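You operate a simulated robot arm through the tools that you are given. There is no shell and no other tool. Be economical: measure what you need, move in short steps, check, and stop when the job is done.

You are at the controls of a simulated two-armed robot. One attempt, no reset.

## Task
Pick up the round brown leather case from the fourth shelf from the bottom of the oak bookcase with one hand, pass it to the other hand and put it on the top of the long bench. Take the purple thumb nut and leave it on top of the short black lens. Open the green box lid. Any order will do. Set down upright: round brown leather case.

Only the result counts: the job must be done as asked and must still hold three seconds after the hand-in. Knocking over, shifting, dropping, spilling or breaking anything else fails it. A push-on lid holds only when it is set on centred and level and pressed home; a screw cap is set on level and turned clockwise until tight.

## Robot
Two 6-joint arms with two-finger grippers on one trunk, on a base that drives. Base frame: it is fixed to the floor where the robot stands at the start and does not move with it; the origin is under the middle of the robot, x ahead of it, y to its left, z up; the surface under the hand at the start is at about z = 0.8. Readings come in m, degrees, newtons and seconds.
The left shoulder is at the start at [0.06, 0.143, 0.8], the right one opposite. With the tool pointing down near the work surface each hand reaches from about 0.26 to 0.7 m from the robot's upright axis, wherever it stands, measured 20 degrees to its own side. Places, roughly: green box lid [-2.6, 1.4, 0.8]; purple thumb nut (3x3x3 cm) [0.4, -0.9, 0.8]; round brown leather case (8x8x10 cm) [0.7, 0, 1.3]; short black lens [-1.5, -1.25, 0.75]; top of the long bench [0.3, -1.3, 0.8]. Payload 2.45 kg a hand.
The TCP of each hand is the grasp point between the finger pads, 0.026 m short of the fingertips. In the tool frame z runs along the fingers and y along their closing line. Largest opening 0.096 m; the body of the gripper starts 0.069 m behind the TCP.
Orientation is that of the tool frame in the base frame, as a unit quaternion [w, x, y, z]. With the fingers straight down and closing along the base's y, the tool's x points along the base's -x, its y along +y and its z along -z.

## Interface
- The arms move only by the tool nudge_tool. It takes "left_rows", "right_rows" or both (then of equal length, played together; a hand with none holds still); each is a list of rows, each a list of 6 numbers: the shift along the tool's x, y, z in units of 250 mm (1.0 is 250 mm), then the turn, a rotation vector about the tool's x, y, z in units of 180 degrees (1.0 is 180 degrees). In form: [[tx, ty, tz, ax, ay, az], ...]. A call has 1 to 12 rows; each row is the pose to reach, as a shift and turn from the pose commanded when the call began, along the tool's axes at that moment. "left_claw" and "right_claw" are, for a hand that has rows, the finger opening in m, from 0 to 0.096, set as the call begins (left out, the last holds). A call with a number of a shift or a turn outside -1 to 1 is refused whole. Rows are played at 5 a second. More than 0.05 m and 8.6 degrees between two rows, or a gripper value outside its range, and nothing of the call is played. Where a pose cannot be reached the arm comes as near as it can. A force on the tool above 40 N (or 10 N above the force at the start of the call, whichever is more), or a blocked arm, ends the call early, and 0.2 s more pass. Each finger halts on what it meets, pressing with about 34 N; the grip force reading is that of the motor and also rises with nothing between the fingers. The clock runs only during rows and for 0.2 s after the last one: add rows that repeat a pose to give the fingers time. The reply holds the time, the measured pose of the TCP, the force on the tool along the base axes, the opening and the grip force, in the units named above and with some noise, with the torque about the TCP (base axes, N m) and any sound that the robot's microphone picked up.
- Cameras (640 x 400 px; columns grow to the right, rows downward): "scene" is now at [0.1255, -0.0115, 1.4024]; the picture's right is [-0.29, -0.96, 0.00], its down [-0.71, 0.22, -0.66] and it looks along [0.63, -0.19, -0.75] (base axes); focal length 214 px, centre (320, 200). "left" rides on the left gripper at [0.082, -0.003, -0.098] in its tool frame; the picture's right is [0.04, 1.00, 0.00], its down [-0.73, 0.03, -0.68] and it looks along [-0.68, 0.03, 0.73] (tool axes); focal length 256 px, centre (320, 200). "right" rides on the right gripper at [0.082, 0.003, -0.098] in its tool frame; the picture's right is [-0.04, 1.00, 0.00], its down [-0.73, -0.03, -0.68] and it looks along [-0.68, -0.03, 0.73] (tool axes); focal length 256 px, centre (320, 200). There is no depth. A picture from a camera that has moved, and an enlarged one, comes with that camera's place and axes in the base frame and with its lens. The place of the scene camera against the robot may be out by one fixed shift of up to 0.018 m in any direction.
- grab_frame(camera): a new picture of that camera. The clock stands still meanwhile.
- move_column(by): slides the trunk up (or, below 0, down) by that many m; the arms and the scene camera ride with it, the base frame stays. It gives what a move gives, with no picture.
- base_move(legs): drives the robot by 1 to 6 legs, each [ahead, turn to the left] in m and degrees, along the robot's own axes; the way and the turn of a leg run together, so that a leg with both is an arc; at most 1.5 m and 180 degrees a leg. The arms and the cameras ride along, it lands a little off, and it stops where it bumps. It gives what a move gives.
- turn_head(pan, tilt): turns the head with the scene camera to pan (to the left, within 86 degrees either way) and tilt (down, from -29 to 69), counted from straight ahead of the robot. It gives what a move gives.
- zoom(camera, box): a new picture of the part [left, top, right, bottom] of that camera's present view, enlarged. The clock stands still meanwhile.
- job_done(): hands the job in; it is judged then, once.

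Go step by step. Nothing tells you exact positions but the pictures and the camera data: compare them with the known pose of the tool, close in by small moves and look again before you grip or let go. The budget is 165 turns and 118 pictures, counting those below and the enlarged ones. Unless the task says otherwise, let go and move clear before handing in, and close with one line.

The tools are called after "Call:" as name(argument=value, ...) on one line, values as JSON. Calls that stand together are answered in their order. nudge_tool: Moves the arms, as the interface text tells. Its arguments: {"type":"object","properties":{"left_rows":{"type":"array","items":{"type":"array","items":{"type":"number"}}},"left_claw":{"type":"number"},"right_rows":{"type":"array","items":{"type":"array","items":{"type":"number"}}},"right_claw":{"type":"number"}},"required":[]} The other tools are called the same way: move_column (by) slides the trunk up or down; base_move (legs) drives the base; turn_head (pan, tilt) turns the head that bears the scene camera; grab_frame (camera) takes a picture; zoom (camera, box) takes an enlarged picture of a part of a camera's view; job_done () hands the job in.

At the start:

```text
clock: 0.0
left_eef_pos: [0.5153, -0.0025, 0.9995]
left_ee_rot: [0.001, 0.001, 1.0, -0.001]
left_contact_force: [0.2, 0.9, 0.2]
left_ft_torque: [-0.01, 0.0, 0.02]
left_gripper_width: 0.096
left_grasp_force: 0.0
right_eef_pos: [0.3135, -0.4665, 0.9984]
right_ee_rot: [0.0, 0.001, 1.0, -0.001]
right_contact_force: [0.5, -0.1, 0.8]
right_ft_torque: [0.0, 0.02, 0.02]
right_gripper_width: 0.0962
right_grasp_force: 0.2
trunk travel left (down, up): [-0.425, 0.165]
robot x, y, heading: [0.0026, 0.0, -0.2]
head pan, tilt: [-17.1, 48.4]
```

scene: 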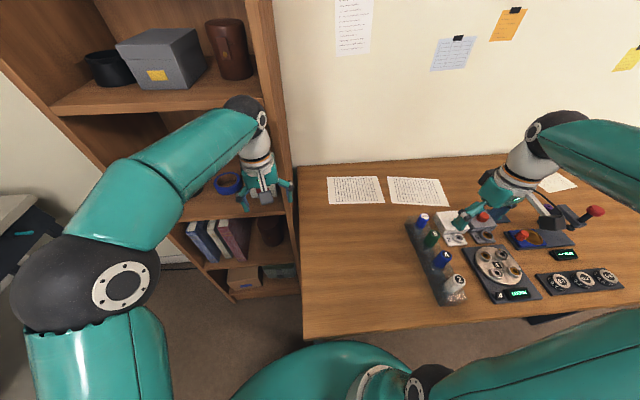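
right: 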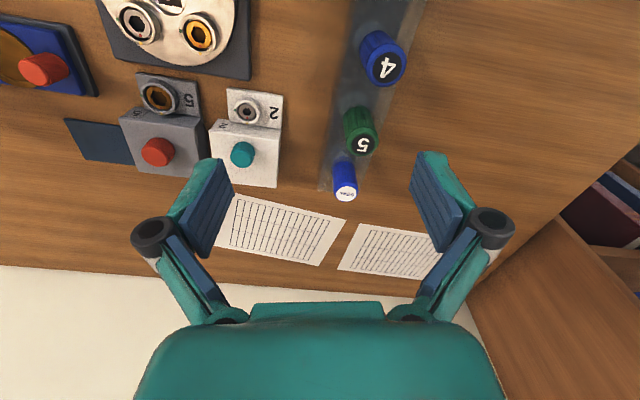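
left: 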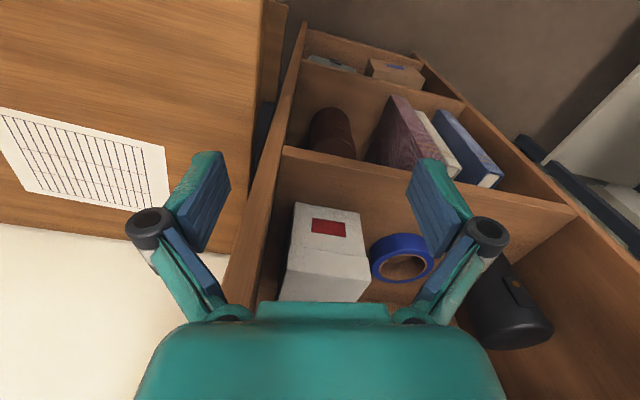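

I see the bookcase ahead with the brown case on an upper shelf, and the bench on the right. I'll look at the bookcase more squarely first.

Call:
turn_head(pan=0, tilt=15)

Call:
grab_frame(camera="scene")

```text
clock: 1.0
left_eef_pos: [0.5154, -0.0024, 1.0004]
left_ee_rot: [0.001, 0.001, 1.0, -0.001]
left_contact_force: [-0.1, 0.6, 0.1]
left_ft_torque: [-0.03, 0.0, 0.02]
left_gripper_width: 0.0959
left_grasp_force: 0.0
right_eef_pos: [0.3148, -0.4652, 0.999]
right_ee_rot: [0.0, 0.0, 1.0, 0.001]
right_contact_force: [-0.3, 0.6, 0.4]
right_ft_torque: [0.01, 0.03, 0.03]
right_gripper_width: 0.0959
right_grasp_force: 0.0
trunk travel left (down, up): [-0.425, 0.165]
robot x, y, heading: [-0.0023, -0.0007, -0.1]
head pan, tilt: [0.0, 15.0]
```

```text
114 pictures are left
camera scene: at [0.1439, 0.0115, 1.4538], right [0.0, -1.0, 0.0], down [-0.26, 0.0, -0.97], along [0.97, 0.0, -0.26], focal length 214 px, centre (320, 200)
```

scene: 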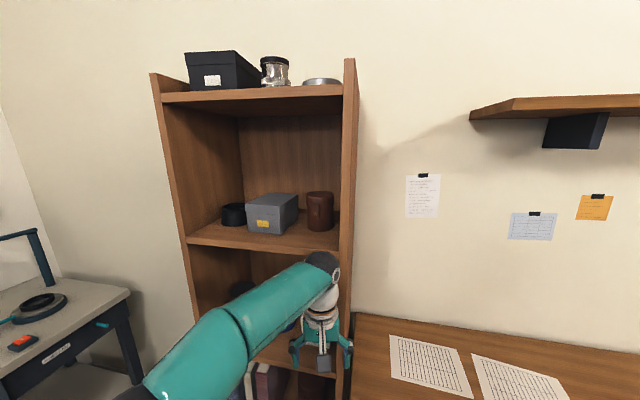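

The case stands near the right-hand panel of the bookcase; I'll zoom in to measure the gaps around it.

Call:
zoom(camera="scene", box=[180, 80, 372, 270])

Call:
turn_head(pan=-60, tilt=30)

Call:
grab_frame(camera="scene")

```text
2.11 times, centred on (276, 175) of scene
camera zoom: at [0.1439, 0.0115, 1.4538], right [0.0, -1.0, 0.0], down [-0.26, 0.0, -0.97], along [0.97, 0.0, -0.26], focal length 452 px, centre (413, 253)
```

zoom: 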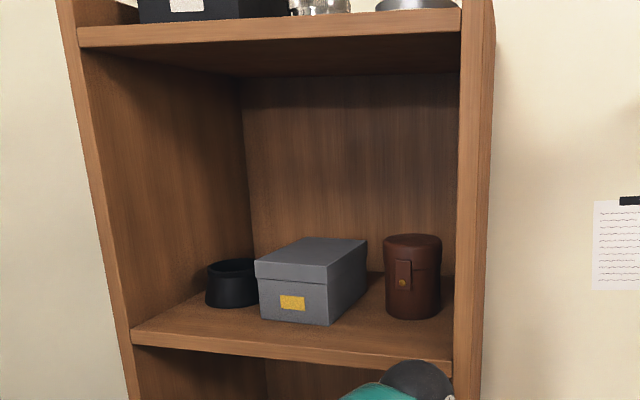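

```text
clock: 2.3
left_eef_pos: [0.5144, -0.0033, 0.999]
left_ee_rot: [0.001, 0.001, 1.0, 0.0]
left_contact_force: [-0.3, 0.1, 0.1]
left_ft_torque: [-0.04, 0.0, -0.02]
left_gripper_width: 0.096
left_grasp_force: 0.1
right_eef_pos: [0.3146, -0.4661, 0.9985]
right_ee_rot: [0.0, 0.001, 1.0, 0.0]
right_contact_force: [0.4, -0.3, 0.0]
right_ft_torque: [-0.02, -0.01, -0.02]
right_gripper_width: 0.0962
right_grasp_force: 0.0
trunk travel left (down, up): [-0.425, 0.165]
robot x, y, heading: [-0.0026, 0.0007, -0.1]
head pan, tilt: [-60.0, 30.0]
```

```text
112 pictures are left
camera scene: at [0.0958, -0.0668, 1.4297], right [-0.87, -0.5, 0.0], down [-0.25, 0.43, -0.87], along [0.43, -0.75, -0.5], focal length 214 px, centre (320, 200)
```

scene: 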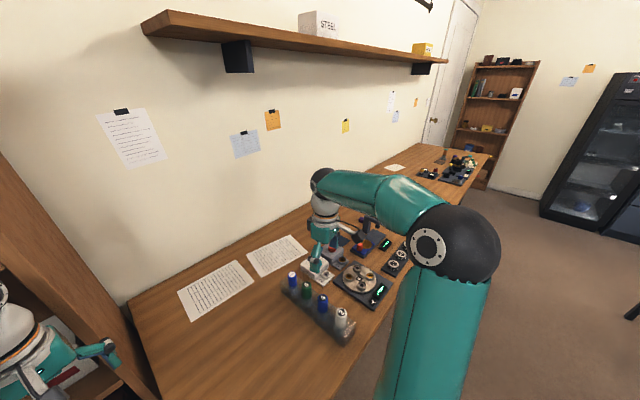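

The bookcase is turned about 9° to the right, the case is at about (0.70, 0.01), and there is about 2.5 cm free on its right. I'll back the left hand off, yaw it a little and then raise the trunk.

Call:
nudge_tool(left_rows=[[0.15, 0, 0, 0, 0, 0.03], [0.3, 0, 0, 0, 0, 0.06], [0.45, 0, 0, 0, 0, 0.1], [0.6, 0, 0, 0, 0, 0.1]])

Call:
move_column(by=0.16)

Call:
turn_head(pan=5, tilt=25)

Call:
nudge_tool(left_rows=[[0, 0, 0, 0, -0.042, 0], [0, 0, 0, 0, -0.084, 0], [0, 0, 0, 0, -0.126, 0], [0, 0, 0, 0, -0.168, 0], [0, 0, 0, 0, -0.21, 0], [0, 0, 0, 0, -0.252, 0], [0, 0, 0, 0, -0.294, 0], [0, 0, 0, 0, -0.333, 0], [0, 0, 0, 0, -0.333, 0]])

Call:
grab_frame(camera="scene")

Call:
grab_frame(camera="left")

```text
clock: 3.3
left_eef_pos: [0.3623, -0.0014, 0.9991]
left_ee_rot: [0.002, 0.158, 0.987, -0.001]
left_contact_force: [-0.9, 0.6, 0.4]
left_ft_torque: [0.0, -0.01, -0.02]
left_gripper_width: 0.0959
left_grasp_force: 0.1
right_eef_pos: [0.3134, -0.4654, 0.9989]
right_ee_rot: [0.0, 0.001, 1.0, 0.0]
right_contact_force: [0.5, -0.6, 0.7]
right_ft_torque: [-0.02, -0.02, 0.0]
right_gripper_width: 0.096
right_grasp_force: 0.1
trunk travel left (down, up): [-0.425, 0.165]
robot x, y, heading: [0.0016, -0.0006, 0.3]
head pan, tilt: [-60.0, 30.0]
```

```text
clock: 5.1
left_eef_pos: [0.3644, -0.002, 1.1586]
left_ee_rot: [0.001, 0.157, 0.988, -0.001]
left_contact_force: [-0.5, -0.4, 0.2]
left_ft_torque: [-0.01, 0.03, 0.01]
left_gripper_width: 0.0959
left_grasp_force: 0.0
right_eef_pos: [0.3136, -0.4668, 1.1594]
right_ee_rot: [-0.001, 0.001, 1.0, 0.0]
right_contact_force: [-0.1, -0.9, -0.2]
right_ft_torque: [-0.02, 0.0, 0.03]
right_gripper_width: 0.0959
right_grasp_force: 0.0
trunk travel left (down, up): [-0.585, 0.005]
robot x, y, heading: [0.0013, 0.0011, 0.1]
head pan, tilt: [-60.0, 30.0]
```

```text
clock: 6.5
left_eef_pos: [0.3642, -0.0012, 1.1599]
left_ee_rot: [0.001, 0.156, 0.988, -0.001]
left_contact_force: [-0.4, 0.1, 0.1]
left_ft_torque: [-0.02, 0.0, -0.01]
left_gripper_width: 0.0959
left_grasp_force: 0.0
right_eef_pos: [0.3133, -0.467, 1.1592]
right_ee_rot: [0.0, 0.001, 1.0, 0.0]
right_contact_force: [-0.2, 0.2, 0.7]
right_ft_torque: [-0.04, 0.02, 0.0]
right_gripper_width: 0.0959
right_grasp_force: 0.1
trunk travel left (down, up): [-0.585, 0.005]
robot x, y, heading: [0.001, 0.0004, 0.2]
head pan, tilt: [5.0, 25.0]
```

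```text
clock: 8.5
left_eef_pos: [0.3656, -0.0046, 1.1635]
left_ee_rot: [0.492, 0.136, 0.856, -0.079]
left_contact_force: [-0.4, -0.1, -0.2]
left_ft_torque: [-0.01, 0.03, 0.02]
left_gripper_width: 0.096
left_grasp_force: 0.2
left hand out of reach, approached as far as the arm can: row 8, 9
right_eef_pos: [0.3145, -0.4653, 1.1598]
right_ee_rot: [-0.001, 0.001, 1.0, 0.0]
right_contact_force: [0.4, 0.8, 0.0]
right_ft_torque: [0.01, 0.0, 0.01]
right_gripper_width: 0.0959
right_grasp_force: 0.1
trunk travel left (down, up): [-0.585, 0.005]
robot x, y, heading: [-0.0028, -0.0036, 0.1]
head pan, tilt: [5.0, 25.0]
```

```text
111 pictures are left
camera scene: at [0.1419, 0.0198, 1.5977], right [0.09, -1.0, 0.0], down [-0.42, -0.04, -0.91], along [0.9, 0.08, -0.42], focal length 214 px, centre (320, 200)
```

scene: 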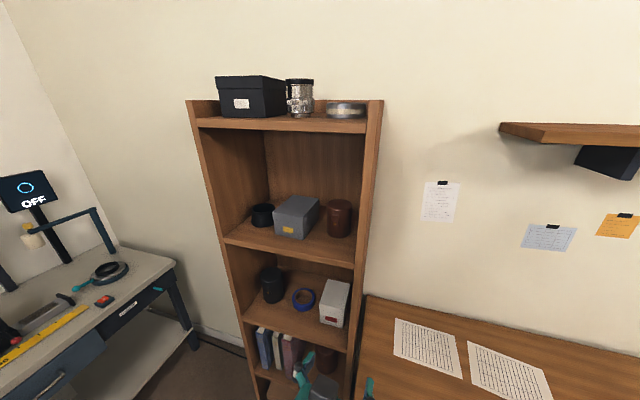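

```text
110 pictures are left
camera left: at [0.2446, 0.0317, 1.1425], right [0.29, 0.96, -0.04], down [-0.2, 0.1, 0.97], along [0.94, -0.28, 0.22], focal length 256 px, centre (320, 200)
```

left: 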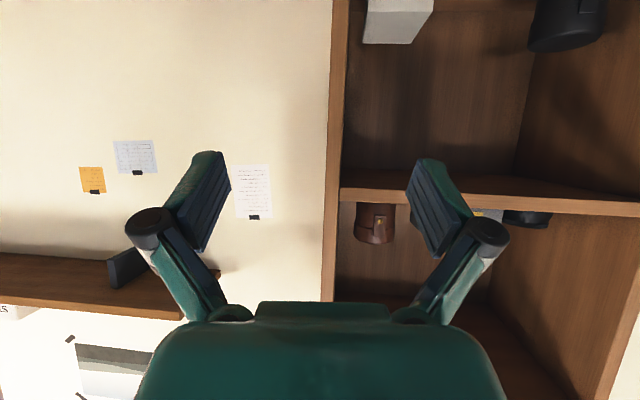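

The case is at about (0.70, 0.00, 1.285) by the hand camera. I'm moving the left hand to a standoff in front of it.

Call:
nudge_tool(left_rows=[[-0.16, 0.063, 0.028, 0, 0, 0], [-0.32, 0.126, 0.056, 0, 0, 0], [-0.48, 0.189, 0.084, 0, 0, 0], [-0.64, 0.252, 0.112, 0, 0, 0], [-0.8, 0.315, 0.14, 0, 0, 0], [-0.95, 0.375, 0.168, 0, 0, 0], [-0.95, 0.375, 0.168, 0, 0, 0], [-0.95, 0.375, 0.168, 0, 0, 0]])

Call:
grab_frame(camera="left")

Call:
grab_frame(camera="scene")

```text
clock: 10.3
left_eef_pos: [0.5417, 0.0347, 1.3455]
left_ee_rot: [0.494, 0.136, 0.855, -0.08]
left_contact_force: [0.0, 0.0, 0.6]
left_ft_torque: [0.02, 0.02, 0.0]
left_gripper_width: 0.0962
left_grasp_force: 0.1
right_eef_pos: [0.3146, -0.4657, 1.1595]
right_ee_rot: [-0.001, 0.0, 1.0, 0.0]
right_contact_force: [0.0, 0.2, -0.2]
right_ft_torque: [0.0, 0.0, -0.01]
right_gripper_width: 0.0957
right_grasp_force: 0.0
trunk travel left (down, up): [-0.585, 0.005]
robot x, y, heading: [0.001, -0.0037, -0.1]
head pan, tilt: [5.0, 25.0]
```

```text
109 pictures are left
camera left: at [0.4213, 0.0709, 1.3252], right [0.29, 0.96, -0.04], down [-0.2, 0.1, 0.97], along [0.94, -0.28, 0.22], focal length 256 px, centre (320, 200)
```

left: 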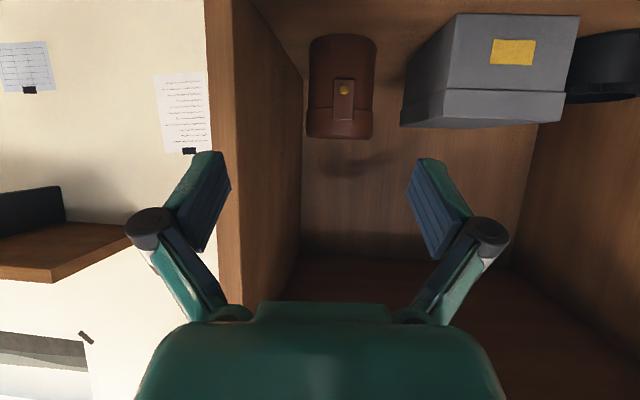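

```text
108 pictures are left
camera scene: at [0.1426, 0.0194, 1.5976], right [0.09, -1.0, 0.0], down [-0.42, -0.04, -0.91], along [0.9, 0.08, -0.42], focal length 214 px, centre (320, 200)
```

scene: 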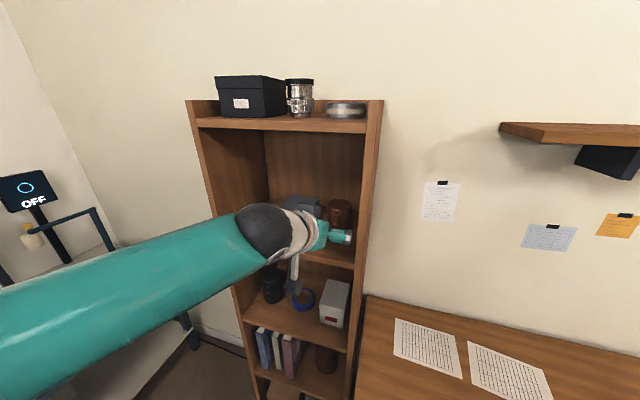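

Triangulating from the two hand-camera views puts the case centre at about (0.737, 0.00), z 1.22–1.32. I'm aligning the hand with a little more yaw before going in.

Call:
nudge_tool(left_rows=[[0.06, 0.08, 0.036, 0.01, 0, 0.006], [0.12, 0.16, 0.072, 0.0192, 0, 0.0111], [0.12, 0.16, 0.072, 0.0192, 0, 0.0111], [0.12, 0.16, 0.072, 0.0192, 0, 0.0111]], left_claw=0.09)

Call:
grab_frame(camera="left")

```text
clock: 11.3
left_eef_pos: [0.5549, 0.0731, 1.3108]
left_ee_rot: [0.491, 0.166, 0.85, -0.097]
left_contact_force: [0.1, -0.1, 0.1]
left_ft_torque: [0.02, 0.0, -0.01]
left_gripper_width: 0.0897
left_grasp_force: 0.1
right_eef_pos: [0.3147, -0.4655, 1.158]
right_ee_rot: [0.0, 0.0, 1.0, 0.001]
right_contact_force: [0.0, 0.0, 0.4]
right_ft_torque: [-0.01, 0.02, -0.01]
right_gripper_width: 0.0959
right_grasp_force: 0.0
trunk travel left (down, up): [-0.585, 0.005]
robot x, y, heading: [0.0006, 0.0013, 0.4]
head pan, tilt: [5.0, 25.0]
```

```text
107 pictures are left
camera left: at [0.4365, 0.1186, 1.2899], right [0.36, 0.93, -0.04], down [-0.19, 0.11, 0.97], along [0.91, -0.34, 0.22], focal length 256 px, centre (320, 200)
```

left: 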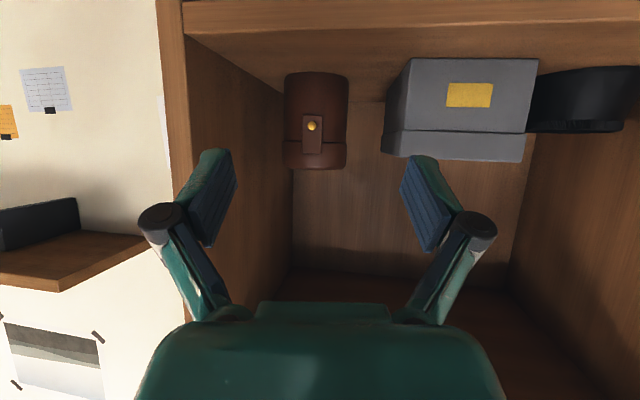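

The case sits on the tool's axis. I'm moving in about 70% of the way, then checking.

Call:
nudge_tool(left_rows=[[-0.045, -0.002, 0.128, 0, 0, 0], [-0.09, -0.004, 0.257, 0, 0, 0], [-0.135, -0.005, 0.385, 0, 0, 0], [-0.18, -0.007, 0.514, 0, 0, 0], [-0.18, -0.007, 0.514, 0, 0, 0]])

Call:
grab_frame(camera="left")

```text
clock: 12.5
left_eef_pos: [0.679, 0.0207, 1.2887]
left_ee_rot: [0.492, 0.166, 0.849, -0.097]
left_contact_force: [0.5, -0.5, -0.7]
left_ft_torque: [0.01, -0.02, 0.01]
left_gripper_width: 0.0903
left_grasp_force: 0.1
right_eef_pos: [0.314, -0.4668, 1.1594]
right_ee_rot: [0.0, 0.001, 1.0, 0.0]
right_contact_force: [-1.1, 0.6, 0.9]
right_ft_torque: [-0.01, -0.03, 0.0]
right_gripper_width: 0.0959
right_grasp_force: 0.2
trunk travel left (down, up): [-0.585, 0.005]
robot x, y, heading: [-0.0003, -0.0, 0.1]
head pan, tilt: [5.0, 25.0]
```

```text
106 pictures are left
camera left: at [0.5606, 0.0656, 1.2673], right [0.36, 0.93, -0.04], down [-0.2, 0.11, 0.97], along [0.91, -0.34, 0.22], focal length 256 px, centre (320, 200)
```

left: 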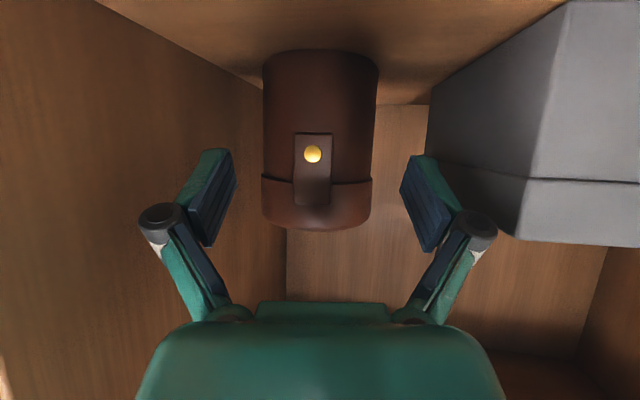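

Clearances look fine on both sides. I'm moving in the rest of the way.

Call:
nudge_tool(left_rows=[[-0.03, -0.002, 0.08, 0, 0, 0], [-0.06, -0.004, 0.16, 0, 0, 0], [-0.077, -0.006, 0.22, 0, 0, 0], [-0.077, -0.006, 0.22, 0, 0, 0]])

Call:
grab_frame(camera="left")

```text
clock: 13.5
left_eef_pos: [0.7307, -0.0015, 1.2766]
left_ee_rot: [0.492, 0.166, 0.849, -0.097]
left_contact_force: [-0.4, -0.1, 0.5]
left_ft_torque: [-0.02, 0.01, 0.03]
left_gripper_width: 0.09
left_grasp_force: 0.0
right_eef_pos: [0.3147, -0.4661, 1.1598]
right_ee_rot: [0.0, 0.002, 1.0, 0.001]
right_contact_force: [0.5, 1.0, -0.1]
right_ft_torque: [-0.01, -0.02, 0.0]
right_gripper_width: 0.096
right_grasp_force: 0.1
trunk travel left (down, up): [-0.585, 0.005]
robot x, y, heading: [-0.0021, 0.0, 0.1]
head pan, tilt: [5.0, 25.0]
```

```text
105 pictures are left
camera left: at [0.6122, 0.0427, 1.2563], right [0.36, 0.93, -0.04], down [-0.19, 0.11, 0.97], along [0.91, -0.34, 0.22], focal length 256 px, centre (320, 200)
```

left: 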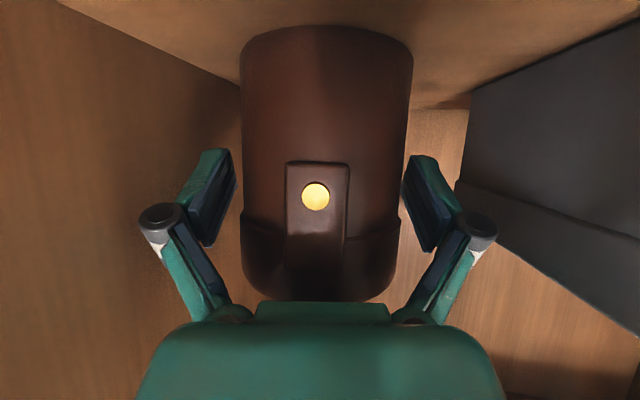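

The fingers straddle the case. I'm lowering 1 cm to grip the body below the lid seam, then closing.

Call:
nudge_tool(left_rows=[[0.035, 0, 0.02, 0, 0, 0], [0.035, 0, 0.02, 0, 0, 0]])

Call:
nudge_tool(left_rows=[[0, 0, 0, 0, 0, 0], [0, 0, 0, 0, 0, 0], [0, 0, 0, 0, 0, 0]], left_claw=0.06)

Call:
nudge_tool(left_rows=[[-0.04, 0, -0.023, 0, 0, 0], [-0.08, 0, -0.046, 0, 0, 0], [-0.08, 0, -0.046, 0, 0, 0]])

Call:
grab_frame(camera="left")

```text
clock: 14.1
left_eef_pos: [0.7299, -0.0008, 1.267]
left_ee_rot: [0.491, 0.166, 0.849, -0.097]
left_contact_force: [0.4, 0.4, -0.1]
left_ft_torque: [-0.01, 0.0, 0.0]
left_gripper_width: 0.0901
left_grasp_force: 0.0
right_eef_pos: [0.314, -0.4664, 1.1591]
right_ee_rot: [0.0, 0.001, 1.0, 0.0]
right_contact_force: [0.0, 0.0, -0.8]
right_ft_torque: [0.01, 0.0, -0.01]
right_gripper_width: 0.0962
right_grasp_force: 0.0
trunk travel left (down, up): [-0.585, 0.005]
robot x, y, heading: [-0.003, 0.0007, -0.1]
head pan, tilt: [5.0, 25.0]
```

```text
clock: 14.9
left_eef_pos: [0.7302, -0.0014, 1.267]
left_ee_rot: [0.491, 0.165, 0.85, -0.096]
left_contact_force: [0.7, 0.0, 0.6]
left_ft_torque: [0.01, -0.01, -0.02]
left_gripper_width: 0.0753
left_grasp_force: 34.5
right_eef_pos: [0.3143, -0.466, 1.1603]
right_ee_rot: [0.0, 0.0, 1.0, 0.0]
right_contact_force: [-0.8, -0.2, 0.6]
right_ft_torque: [0.04, 0.01, 0.01]
right_gripper_width: 0.0961
right_grasp_force: 0.0
trunk travel left (down, up): [-0.585, 0.005]
robot x, y, heading: [0.0024, 0.0009, 0.0]
head pan, tilt: [5.0, 25.0]
```

```text
clock: 15.7
left_eef_pos: [0.7313, -0.0015, 1.29]
left_ee_rot: [0.491, 0.165, 0.85, -0.096]
left_contact_force: [-1.3, -0.9, -1.6]
left_ft_torque: [-0.01, -0.03, -0.02]
left_gripper_width: 0.0754
left_grasp_force: 34.3
right_eef_pos: [0.3153, -0.4667, 1.1595]
right_ee_rot: [0.001, 0.001, 1.0, 0.0]
right_contact_force: [-0.2, 0.4, 0.4]
right_ft_torque: [0.01, -0.01, 0.01]
right_gripper_width: 0.0958
right_grasp_force: 0.2
trunk travel left (down, up): [-0.585, 0.005]
robot x, y, heading: [0.0008, 0.0035, -0.2]
head pan, tilt: [5.0, 25.0]
```

```text
104 pictures are left
camera left: at [0.613, 0.0427, 1.2693], right [0.36, 0.93, -0.04], down [-0.19, 0.11, 0.97], along [0.91, -0.34, 0.22], focal length 256 px, centre (320, 200)
```

left: 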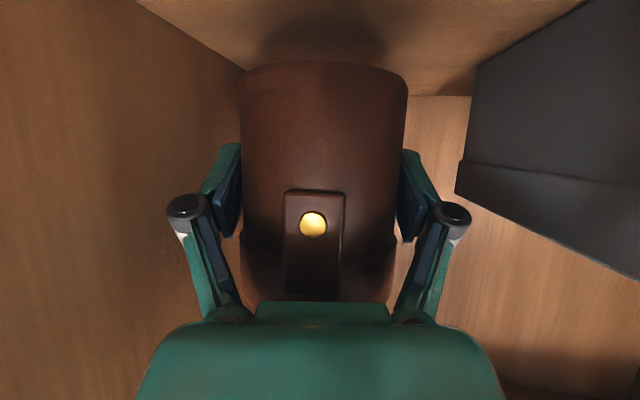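

The case is gripped (7.5 cm wide) and lifted. I'm drawing it straight out of the bookcase.

Call:
nudge_tool(left_rows=[[0.08, 0, -0.139, 0, 0, 0], [0.16, 0, -0.277, 0, 0, 0], [0.24, 0, -0.416, 0, 0, 0], [0.32, 0, -0.554, 0, 0, 0], [0.4, 0, -0.693, 0, 0, 0], [0.48, 0, -0.831, 0, 0, 0], [0.56, 0, -0.97, 0, 0, 0], [0.56, 0, -0.97, 0, 0, 0]])

Call:
grab_frame(camera="scene")

```text
clock: 17.5
left_eef_pos: [0.4733, 0.1064, 1.2872]
left_ee_rot: [0.491, 0.167, 0.85, -0.098]
left_contact_force: [0.9, -0.3, -1.4]
left_ft_torque: [-0.01, 0.0, -0.03]
left_gripper_width: 0.0753
left_grasp_force: 34.1
right_eef_pos: [0.3154, -0.4676, 1.1575]
right_ee_rot: [-0.001, 0.001, 1.0, 0.0]
right_contact_force: [0.2, -0.5, -0.3]
right_ft_torque: [0.04, 0.02, 0.02]
right_gripper_width: 0.0962
right_grasp_force: 0.1
trunk travel left (down, up): [-0.585, 0.005]
robot x, y, heading: [-0.0009, 0.0005, 0.3]
head pan, tilt: [5.0, 25.0]
```

```text
103 pictures are left
camera scene: at [0.1436, 0.019, 1.5975], right [0.09, -1.0, 0.0], down [-0.42, -0.04, -0.91], along [0.9, 0.08, -0.42], focal length 214 px, centre (320, 200)
```

scene: 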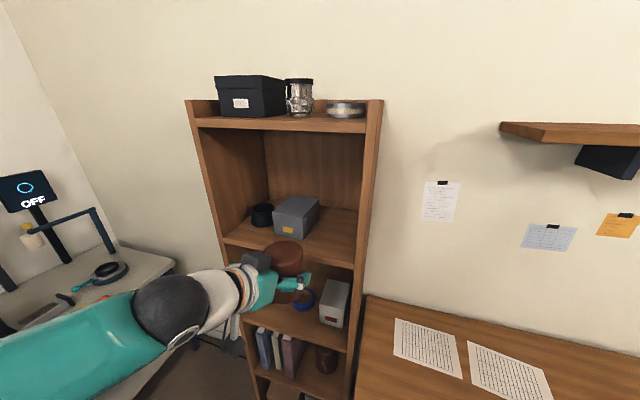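

The case is out and upright. I'm bringing it to a handover spot in front of the trunk, lower and centred, and turning the right hand's closing line to match.

Call:
nudge_tool(left_rows=[[0.104, -0.095, 0.069, 0, 0, 0], [0.208, -0.19, 0.138, 0, 0, 0], [0.313, -0.285, 0.207, 0, 0, 0], [0.417, -0.38, 0.275, 0, 0, 0], [0.521, -0.474, 0.344, 0, 0, 0], [0.625, -0.569, 0.413, 0, 0, 0], [0.625, -0.569, 0.413, 0, 0, 0]], right_rows=[[0, 0, -0.1, 0, 0, 0.02], [0, 0, -0.2, 0, 0, 0.04], [0, 0, -0.3, 0, 0, 0.06], [0, 0, -0.4, 0, 0, 0.08], [0, 0, -0.5, 0, 0, 0.1], [0, 0, -0.5, 0, 0, 0.122], [0, 0, -0.5, 0, 0, 0.122]])

Call:
grab_frame(camera="scene")

Call:
grab_frame(camera="left")

```text
clock: 19.1
left_eef_pos: [0.4279, -0.0321, 1.0998]
left_ee_rot: [0.491, 0.166, 0.85, -0.097]
left_contact_force: [-0.1, 0.7, -1.6]
left_ft_torque: [-0.02, 0.01, -0.02]
left_gripper_width: 0.0755
left_grasp_force: 34.6
right_eef_pos: [0.3133, -0.4653, 1.2831]
right_ee_rot: [0.0, 0.191, 0.982, 0.0]
right_contact_force: [-0.4, 0.3, 0.6]
right_ft_torque: [-0.01, -0.02, -0.02]
right_gripper_width: 0.096
right_grasp_force: 0.0
trunk travel left (down, up): [-0.585, 0.005]
robot x, y, heading: [-0.0021, 0.0001, -0.0]
head pan, tilt: [5.0, 25.0]
```

```text
102 pictures are left
camera scene: at [0.1415, 0.0204, 1.5977], right [0.09, -1.0, 0.0], down [-0.42, -0.04, -0.91], along [0.9, 0.08, -0.42], focal length 214 px, centre (320, 200)
```

scene: 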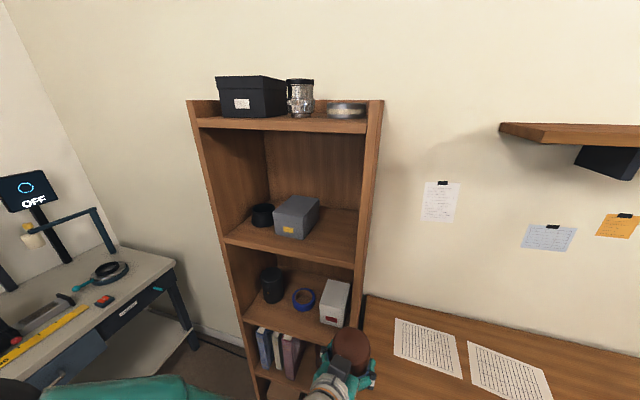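

```text
101 pictures are left
camera left: at [0.3092, 0.0129, 1.0797], right [0.36, 0.93, -0.04], down [-0.19, 0.11, 0.97], along [0.91, -0.34, 0.22], focal length 256 px, centre (320, 200)
```

left: 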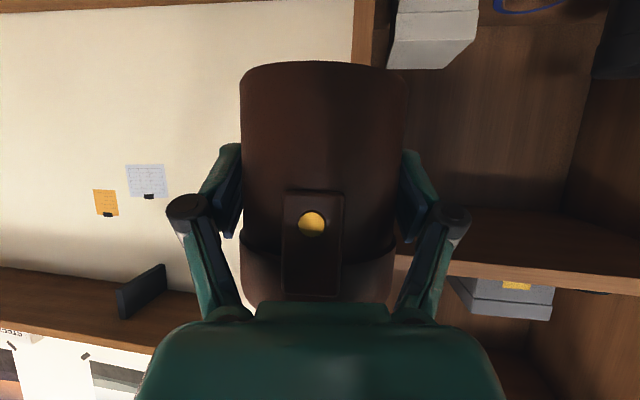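

Now I'm moving the right hand over beside the case, high, then checking.

Call:
nudge_tool(right_rows=[[0.02, 0.17, -0.02, 0, 0, 0], [0.04, 0.34, -0.04, 0, 0, 0], [0.06, 0.51, -0.06, 0, 0, 0], [0.08, 0.68, -0.08, 0, 0, 0], [0.1, 0.85, -0.08, 0, 0, 0], [0.11, 0.95, -0.08, 0, 0, 0], [0.11, 0.95, -0.08, 0, 0, 0]])

Call:
turn_head(pan=0, tilt=50)

Call:
grab_frame(camera="scene")

Call:
grab_frame(camera="right")

```text
clock: 20.7
left_eef_pos: [0.4278, -0.0317, 1.1009]
left_ee_rot: [0.492, 0.166, 0.849, -0.097]
left_contact_force: [0.2, -0.2, -2.1]
left_ft_torque: [0.01, 0.03, -0.02]
left_gripper_width: 0.0753
left_grasp_force: 34.4
right_eef_pos: [0.3779, -0.2356, 1.3055]
right_ee_rot: [0.0, 0.192, 0.981, -0.001]
right_contact_force: [-1.2, -0.4, -0.1]
right_ft_torque: [-0.01, 0.01, -0.01]
right_gripper_width: 0.096
right_grasp_force: 0.0
trunk travel left (down, up): [-0.585, 0.005]
robot x, y, heading: [-0.0003, -0.0003, 0.2]
head pan, tilt: [5.0, 25.0]
```

```text
clock: 21.6
left_eef_pos: [0.4278, -0.0316, 1.1001]
left_ee_rot: [0.492, 0.166, 0.849, -0.097]
left_contact_force: [0.6, 0.6, -1.8]
left_ft_torque: [-0.06, -0.02, 0.0]
left_gripper_width: 0.075
left_grasp_force: 34.1
right_eef_pos: [0.3772, -0.2352, 1.3054]
right_ee_rot: [0.0, 0.192, 0.981, 0.0]
right_contact_force: [-0.7, -0.8, -0.7]
right_ft_torque: [-0.02, 0.0, 0.01]
right_gripper_width: 0.096
right_grasp_force: 0.0
trunk travel left (down, up): [-0.585, 0.005]
robot x, y, heading: [-0.0006, -0.0026, -0.2]
head pan, tilt: [0.0, 50.0]
```

```text
100 pictures are left
camera scene: at [0.1275, 0.0115, 1.5602], right [0.0, -1.0, 0.0], down [-0.77, 0.0, -0.64], along [0.64, 0.0, -0.77], focal length 214 px, centre (320, 200)
```

scene: 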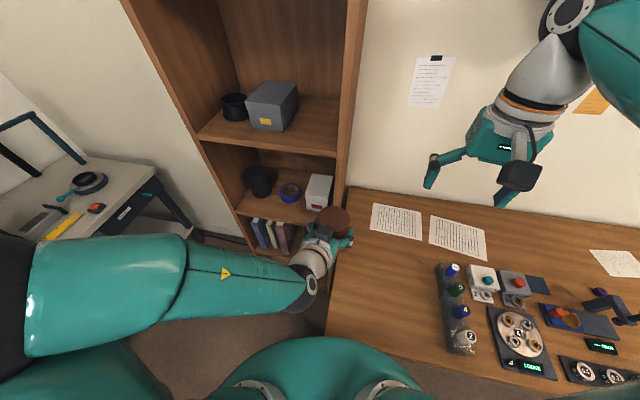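

```text
99 pictures are left
camera right: at [0.3035, -0.2019, 1.4039], right [0.41, 0.91, 0.0], down [0.67, -0.3, 0.68], along [0.62, -0.28, -0.73], focal length 256 px, centre (320, 200)
```

right: 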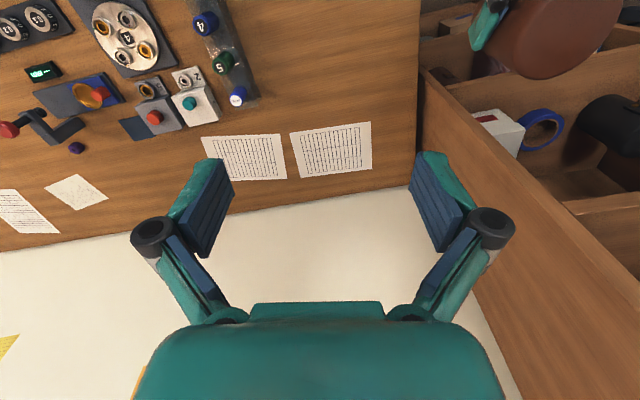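

The right hand is clear. I'm moving it above the case.

Call:
nudge_tool(right_rows=[[0.019, 0.166, 0, 0, 0, 0], [0.038, 0.332, 0, 0, 0, 0], [0.057, 0.498, 0, 0, 0, 0], [0.076, 0.664, 0, 0, 0, 0], [0.094, 0.829, 0, 0, 0, 0], [0.094, 0.829, 0, 0, 0, 0], [0.094, 0.829, 0, 0, 0, 0]])

Call:
grab_frame(camera="right")

Call:
zoom(camera="scene", box=[220, 120, 480, 320])

```text
clock: 23.2
left_eef_pos: [0.429, -0.0311, 1.0989]
left_ee_rot: [0.491, 0.166, 0.849, -0.098]
left_contact_force: [0.2, -0.1, -0.8]
left_ft_torque: [0.02, 0.0, -0.04]
left_gripper_width: 0.0756
left_grasp_force: 33.8
right_eef_pos: [0.4345, -0.0352, 1.3035]
right_ee_rot: [0.0, 0.192, 0.981, 0.0]
right_contact_force: [0.1, 0.1, -0.4]
right_ft_torque: [-0.02, 0.01, -0.02]
right_gripper_width: 0.0963
right_grasp_force: 0.0
trunk travel left (down, up): [-0.585, 0.005]
robot x, y, heading: [-0.004, 0.0031, 0.0]
head pan, tilt: [0.0, 50.0]
```

```text
98 pictures are left
camera right: at [0.3608, -0.0012, 1.4023], right [0.41, 0.91, 0.0], down [0.67, -0.3, 0.68], along [0.62, -0.28, -0.73], focal length 256 px, centre (320, 200)
```

right: 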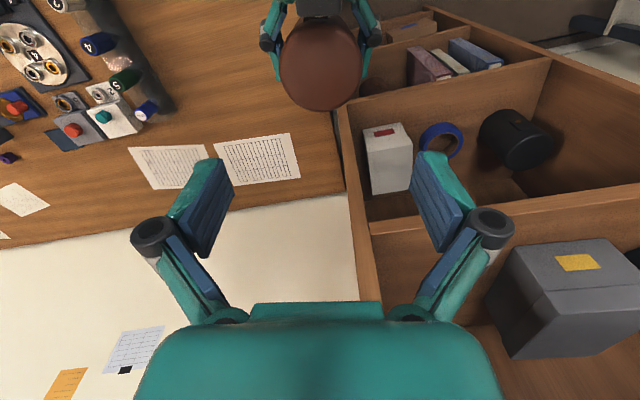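

```text
2.00 times, centred on (350, 220) of scene
camera zoom: at [0.1281, 0.0123, 1.5601], right [0.0, -1.0, 0.0], down [-0.77, 0.0, -0.64], along [0.64, 0.0, -0.77], focal length 429 px, centre (260, 160)
```

zoom: 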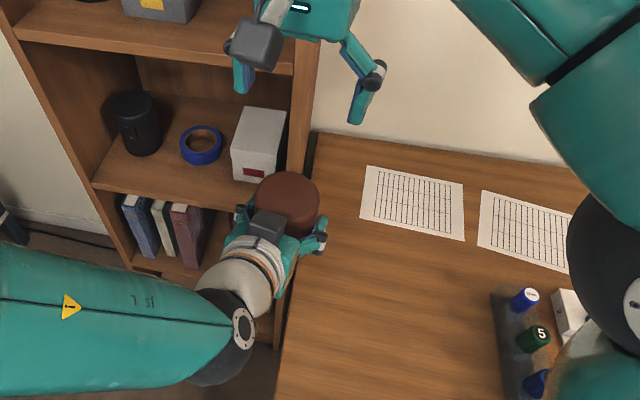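

The right hand is aligned above the case; I estimate the case centre is about 1 cm nearer than assumed. I'm descending partway and looking again.

Call:
nudge_tool(right_rows=[[0.01, 0, 0.12, 0, 0, 0], [0.03, 0, 0.24, 0, 0, 0], [0.03, 0, 0.36, 0, 0, 0], [0.03, 0, 0.36, 0, 0, 0]])

Call:
grab_frame(camera="right")

Call:
zoom(camera="scene", box=[240, 120, 440, 320])

```text
clock: 24.2
left_eef_pos: [0.4269, -0.0326, 1.1009]
left_ee_rot: [0.491, 0.165, 0.85, -0.097]
left_contact_force: [0.9, -0.3, -1.5]
left_ft_torque: [0.02, 0.03, -0.02]
left_gripper_width: 0.0753
left_grasp_force: 34.0
right_eef_pos: [0.4278, -0.0312, 1.2148]
right_ee_rot: [0.0, 0.191, 0.982, 0.0]
right_contact_force: [-0.4, 0.7, -0.1]
right_ft_torque: [0.0, 0.02, 0.04]
right_gripper_width: 0.0961
right_grasp_force: 0.0
trunk travel left (down, up): [-0.585, 0.005]
robot x, y, heading: [0.0033, -0.0023, 0.3]
head pan, tilt: [0.0, 50.0]
```

```text
96 pictures are left
camera right: at [0.3533, 0.0017, 1.312], right [0.41, 0.91, 0.0], down [0.67, -0.3, 0.68], along [0.62, -0.28, -0.73], focal length 256 px, centre (320, 200)
```

right: 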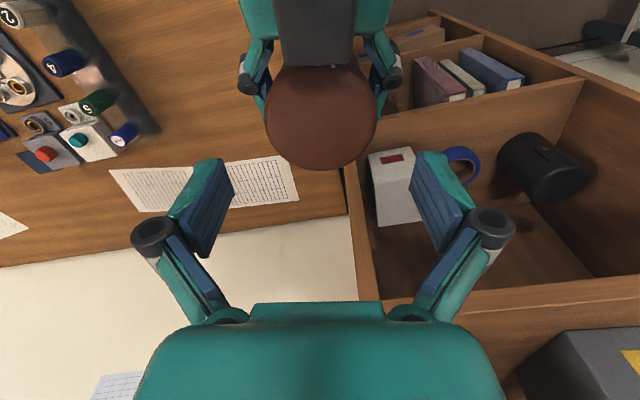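

```text
2.00 times, centred on (340, 220) of scene
camera zoom: at [0.1274, 0.0116, 1.5602], right [0.0, -1.0, 0.0], down [-0.77, 0.0, -0.64], along [0.64, 0.0, -0.77], focal length 429 px, centre (280, 160)
```

zoom: 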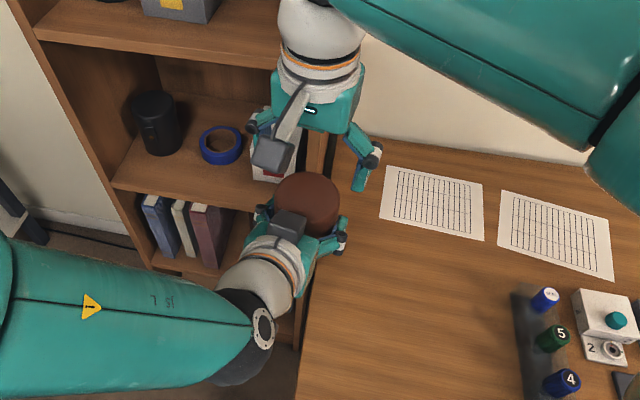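

The case centre is at (0.424, -0.032) and the hand is over it. I'm descending so the right fingertips sit just above the left fingers, then closing.

Call:
nudge_tool(right_rows=[[0, -0.009, 0.08, 0, 0, 0], [0, -0.009, 0.16, 0, 0, 0], [0, -0.009, 0.21, 0, 0, 0], [0, -0.009, 0.26, 0, 0, 0], [0, -0.009, 0.26, 0, 0, 0]])

Call:
grab_frame(camera="right")

Call:
zoom(camera="scene", box=[240, 120, 440, 320])

```text
clock: 25.4
left_eef_pos: [0.4281, -0.0319, 1.1004]
left_ee_rot: [0.491, 0.166, 0.85, -0.098]
left_contact_force: [-0.2, -0.6, -2.0]
left_ft_torque: [-0.01, -0.01, -0.03]
left_gripper_width: 0.0753
left_grasp_force: 33.7
right_eef_pos: [0.427, -0.0344, 1.1475]
right_ee_rot: [0.0, 0.191, 0.981, 0.0]
right_contact_force: [0.2, -0.2, -0.4]
right_ft_torque: [-0.02, 0.01, 0.0]
right_gripper_width: 0.0958
right_grasp_force: 0.1
trunk travel left (down, up): [-0.585, 0.005]
robot x, y, heading: [-0.0054, -0.0013, -0.0]
head pan, tilt: [0.0, 50.0]
```

```text
94 pictures are left
camera right: at [0.3519, -0.0005, 1.246], right [0.41, 0.91, 0.0], down [0.67, -0.3, 0.68], along [0.62, -0.28, -0.73], focal length 256 px, centre (320, 200)
```

right: 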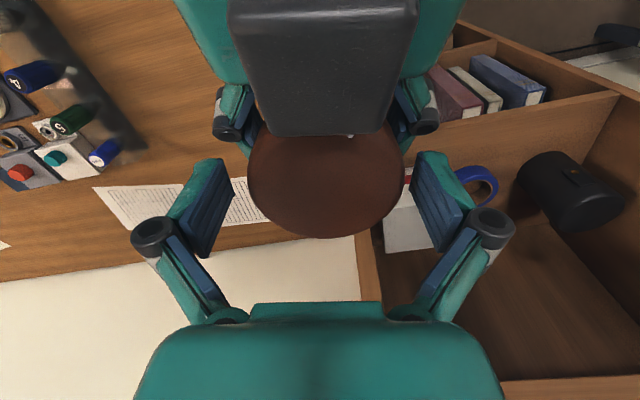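

```text
2.00 times, centred on (340, 220) of scene
camera zoom: at [0.1275, 0.0115, 1.5602], right [0.0, -1.0, 0.0], down [-0.77, 0.0, -0.64], along [0.64, 0.0, -0.77], focal length 429 px, centre (280, 160)
```

zoom: 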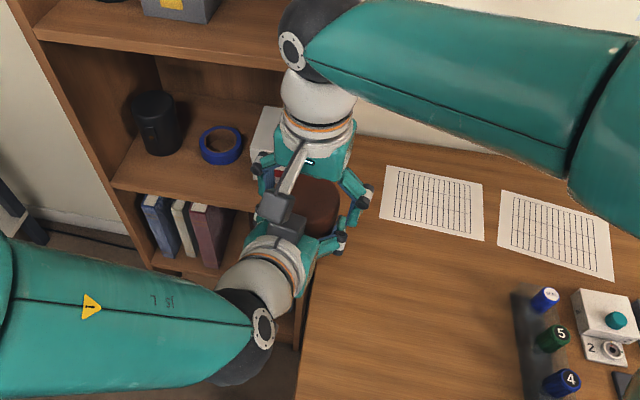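

The right fingers straddle the case lid area. I'm closing the right hand.

Call:
nudge_tool(right_rows=[[0, 0, 0, 0, 0, 0], [0, 0, 0, 0, 0, 0], [0, 0, 0, 0, 0, 0]], right_claw=0.06)

```text
clock: 26.2
left_eef_pos: [0.4282, -0.0321, 1.0995]
left_ee_rot: [0.49, 0.168, 0.85, -0.098]
left_contact_force: [-4.0, -17.4, -11.7]
left_ft_torque: [-0.01, 0.02, -0.01]
left_gripper_width: 0.0751
left_grasp_force: 34.1
right_eef_pos: [0.4275, -0.0326, 1.1486]
right_ee_rot: [0.001, 0.192, 0.981, 0.003]
right_contact_force: [3.8, 18.3, 10.2]
right_ft_torque: [0.9, -0.19, 0.05]
right_gripper_width: 0.0759
right_grasp_force: 34.1
trunk travel left (down, up): [-0.585, 0.005]
robot x, y, heading: [-0.003, -0.0013, -0.2]
head pan, tilt: [0.0, 50.0]
```

Both hands hold the case. I'm opening the left hand and backing it away along its own axis.

Call:
nudge_tool(left_rows=[[0, 0, 0, 0, 0, 0], [0, 0, 0, 0, 0, 0], [0, 0, 0, 0, 0, 0]], left_claw=0.094)

Call:
nudge_tool(left_rows=[[0.03, 0, -0.08, 0, 0, 0], [0.08, 0, -0.2, 0, 0, 0], [0.14, 0, -0.32, 0, 0, 0], [0.2, 0, -0.45, 0, 0, 0], [0.2, 0, -0.45, 0, 0, 0]])

Call:
zoom(camera="scene", box=[220, 120, 480, 320])

Call:
grab_frame(camera="left")

```text
clock: 27.0
left_eef_pos: [0.4286, -0.0317, 1.1012]
left_ee_rot: [0.492, 0.165, 0.85, -0.096]
left_contact_force: [-0.5, -0.7, -0.4]
left_ft_torque: [0.04, 0.01, 0.01]
left_gripper_width: 0.0939
left_grasp_force: 0.0
right_eef_pos: [0.4253, -0.0342, 1.1473]
right_ee_rot: [-0.001, 0.192, 0.981, -0.001]
right_contact_force: [-0.1, 0.9, 0.2]
right_ft_torque: [0.0, -0.01, 0.01]
right_gripper_width: 0.076
right_grasp_force: 34.4
trunk travel left (down, up): [-0.585, 0.005]
robot x, y, heading: [-0.0012, -0.0042, 0.0]
head pan, tilt: [0.0, 50.0]
```

```text
clock: 28.2
left_eef_pos: [0.3644, -0.0254, 1.1533]
left_ee_rot: [0.488, 0.147, 0.856, -0.088]
left_contact_force: [0.1, -0.1, -0.2]
left_ft_torque: [0.02, -0.01, 0.03]
left_gripper_width: 0.0938
left_grasp_force: 0.1
left hand out of reach, approached as far as the arm can: row 2, 3, 4, 5
right_eef_pos: [0.4269, -0.0344, 1.1459]
right_ee_rot: [0.0, 0.192, 0.981, 0.0]
right_contact_force: [0.3, 0.2, -0.6]
right_ft_torque: [0.02, 0.03, -0.01]
right_gripper_width: 0.076
right_grasp_force: 34.3
trunk travel left (down, up): [-0.585, 0.005]
robot x, y, heading: [0.0009, 0.0004, 0.4]
head pan, tilt: [0.0, 50.0]
```

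```text
2.00 times, centred on (350, 220) of scene
camera zoom: at [0.1279, 0.0114, 1.5595], right [0.0, -1.0, 0.0], down [-0.77, 0.0, -0.64], along [0.64, 0.0, -0.77], focal length 429 px, centre (260, 160)
```

zoom: 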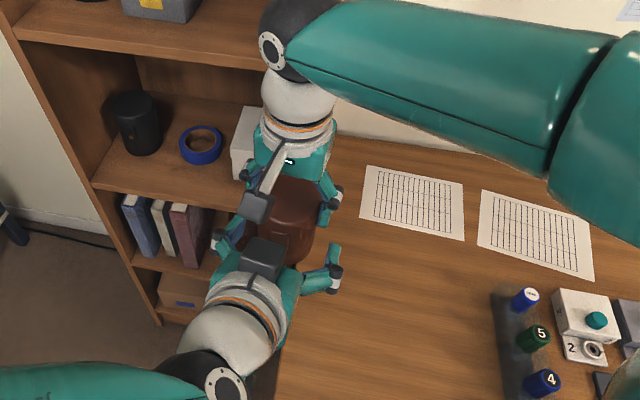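

```text
91 pictures are left
camera left: at [0.2441, 0.0148, 1.1344], right [0.32, 0.95, -0.04], down [-0.19, 0.11, 0.98], along [0.93, -0.3, 0.21], focal length 256 px, centre (320, 200)
```

left: 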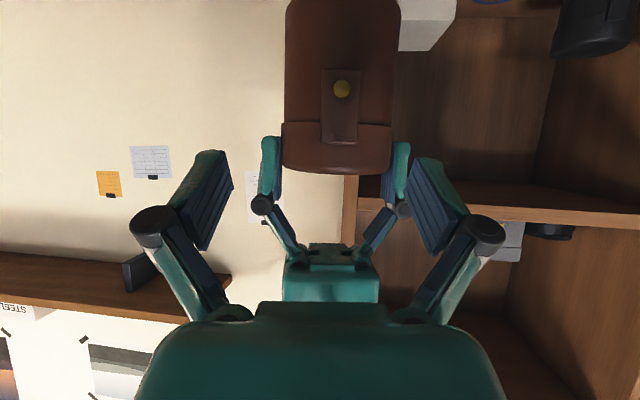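

The case is safely in the right hand. I'm moving the left hand away to the left and carrying the case over the clear left end of the bench.

Call:
nudge_tool(left_rows=[[0, 0.14, 0, 0, 0, 0], [0, 0.28, 0, 0, 0, 0], [0, 0.42, 0, 0, 0, 0], [0, 0.56, 0, 0, 0, 0], [0, 0.7, 0, 0, 0, 0]], right_rows=[[-0.04, -0.12, 0, 0, 0, 0], [-0.09, -0.25, 0, 0, 0, 0], [-0.14, -0.38, 0, 0, 0, 0], [-0.19, -0.51, 0, 0, 0, 0], [-0.223, -0.626, 0, 0, 0, 0]])

Call:
grab_frame(camera="scene")

Call:
grab_frame(camera="right")

```text
clock: 29.4
left_eef_pos: [0.4234, 0.1326, 1.163]
left_ee_rot: [0.49, 0.165, 0.85, -0.097]
left_contact_force: [0.1, 0.5, -0.1]
left_ft_torque: [0.01, -0.02, 0.0]
left_gripper_width: 0.0939
left_grasp_force: 0.0
left hand out of reach, approached as far as the arm can: row 1, 2, 3, 4, 5
right_eef_pos: [0.4195, -0.1986, 1.1473]
right_ee_rot: [0.0, 0.191, 0.982, 0.001]
right_contact_force: [0.0, -0.4, -0.8]
right_ft_torque: [0.01, -0.01, 0.02]
right_gripper_width: 0.076
right_grasp_force: 34.1
trunk travel left (down, up): [-0.585, 0.005]
robot x, y, heading: [0.0036, 0.0008, 0.1]
head pan, tilt: [0.0, 50.0]
```

```text
90 pictures are left
camera scene: at [0.127, 0.0113, 1.5602], right [0.0, -1.0, 0.0], down [-0.77, 0.0, -0.64], along [0.64, 0.0, -0.77], focal length 214 px, centre (320, 200)
```

scene: 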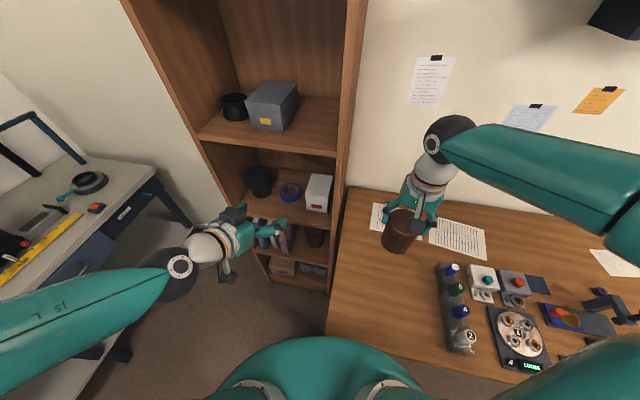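

```text
89 pictures are left
camera right: at [0.3455, -0.1653, 1.2458], right [0.41, 0.91, 0.0], down [0.67, -0.3, 0.68], along [0.62, -0.28, -0.73], focal length 256 px, centre (320, 200)
```

right: 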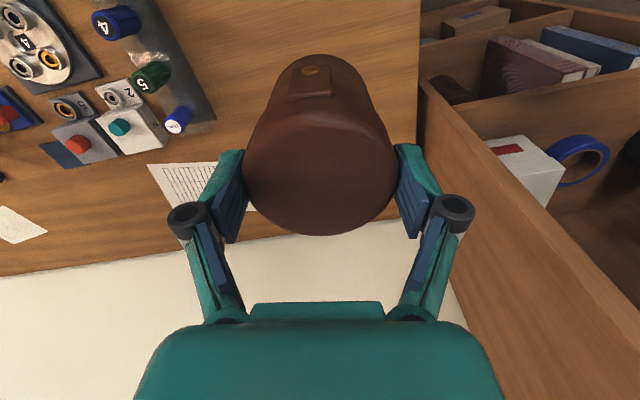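

The case hangs upright over an empty patch of the bench. I'm descending most of the way.

Call:
nudge_tool(right_rows=[[0, 0, 0.15, 0, 0, 0], [0, 0, 0.3, 0, 0, 0], [0, 0, 0.45, 0, 0, 0], [0, 0, 0.6, 0, 0, 0], [0, 0, 0.75, 0, 0, 0], [0, 0, 0.87, 0, 0, 0], [0, 0, 0.87, 0, 0, 0]])

Call:
grab_frame(camera="scene")

Call:
grab_frame(camera="right")

```text
clock: 31.0
left_eef_pos: [0.4235, 0.1314, 1.165]
left_ee_rot: [0.49, 0.166, 0.85, -0.097]
left_contact_force: [0.3, -0.2, -0.1]
left_ft_torque: [-0.03, 0.0, 0.0]
left_gripper_width: 0.0938
left_grasp_force: 0.0
right_eef_pos: [0.4181, -0.2014, 0.9318]
right_ee_rot: [-0.001, 0.192, 0.981, 0.0]
right_contact_force: [-0.2, -0.8, 0.2]
right_ft_torque: [-0.02, 0.02, -0.01]
right_gripper_width: 0.0763
right_grasp_force: 34.2
trunk travel left (down, up): [-0.585, 0.005]
robot x, y, heading: [0.0004, -0.0002, -0.0]
head pan, tilt: [0.0, 50.0]
```

```text
88 pictures are left
camera scene: at [0.127, 0.0116, 1.5602], right [0.0, -1.0, 0.0], down [-0.77, 0.0, -0.64], along [0.64, 0.0, -0.77], focal length 214 px, centre (320, 200)
```

scene: 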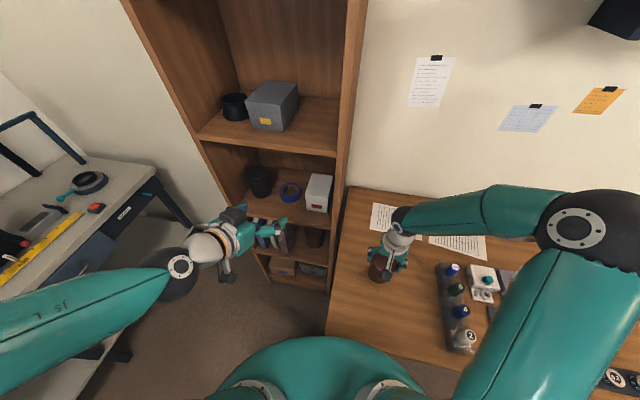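

```text
87 pictures are left
camera right: at [0.344, -0.1671, 1.0292], right [0.41, 0.91, 0.0], down [0.67, -0.3, 0.68], along [0.62, -0.28, -0.73], focal length 256 px, centre (320, 200)
```

right: 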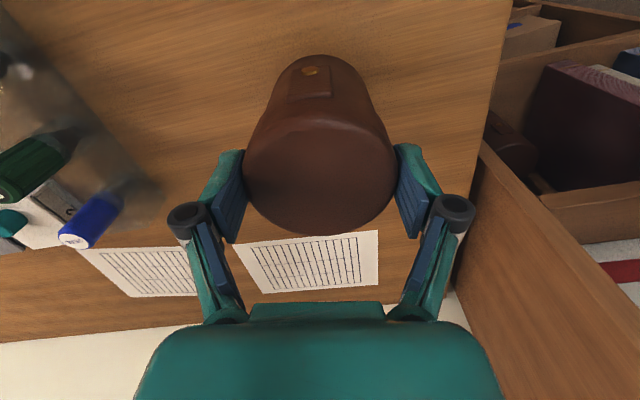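

I'm lowering in small steps until the bench carries the case.

Call:
nudge_tool(right_rows=[[0, 0, 0.05, 0, 0, 0], [0, 0, 0.09, 0, 0, 0], [0, 0, 0.11, 0, 0, 0], [0, 0, 0.12, 0, 0, 0], [0, 0, 0.12, 0, 0, 0]])

Call:
zoom(camera="scene", box=[330, 190, 450, 300])

```text
clock: 32.2
left_eef_pos: [0.4244, 0.1323, 1.1651]
left_ee_rot: [0.49, 0.166, 0.85, -0.097]
left_contact_force: [0.0, 1.1, -0.1]
left_ft_torque: [-0.03, 0.0, 0.03]
left_gripper_width: 0.0937
left_grasp_force: 0.0
right_eef_pos: [0.419, -0.2012, 0.9021]
right_ee_rot: [0.0, 0.191, 0.982, -0.001]
right_contact_force: [-0.5, 0.0, -1.2]
right_ft_torque: [0.0, 0.0, -0.03]
right_gripper_width: 0.0761
right_grasp_force: 34.3
trunk travel left (down, up): [-0.585, 0.005]
robot x, y, heading: [-0.0001, -0.0021, -0.2]
head pan, tilt: [0.0, 50.0]
```

```text
3.64 times, centred on (390, 245) of scene
camera zoom: at [0.1276, 0.0115, 1.5602], right [0.0, -1.0, 0.0], down [-0.77, 0.0, -0.64], along [0.64, 0.0, -0.77], focal length 780 px, centre (66, 36)
```

zoom: 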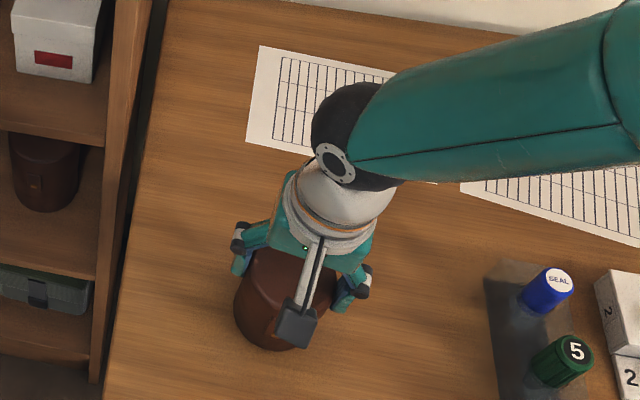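

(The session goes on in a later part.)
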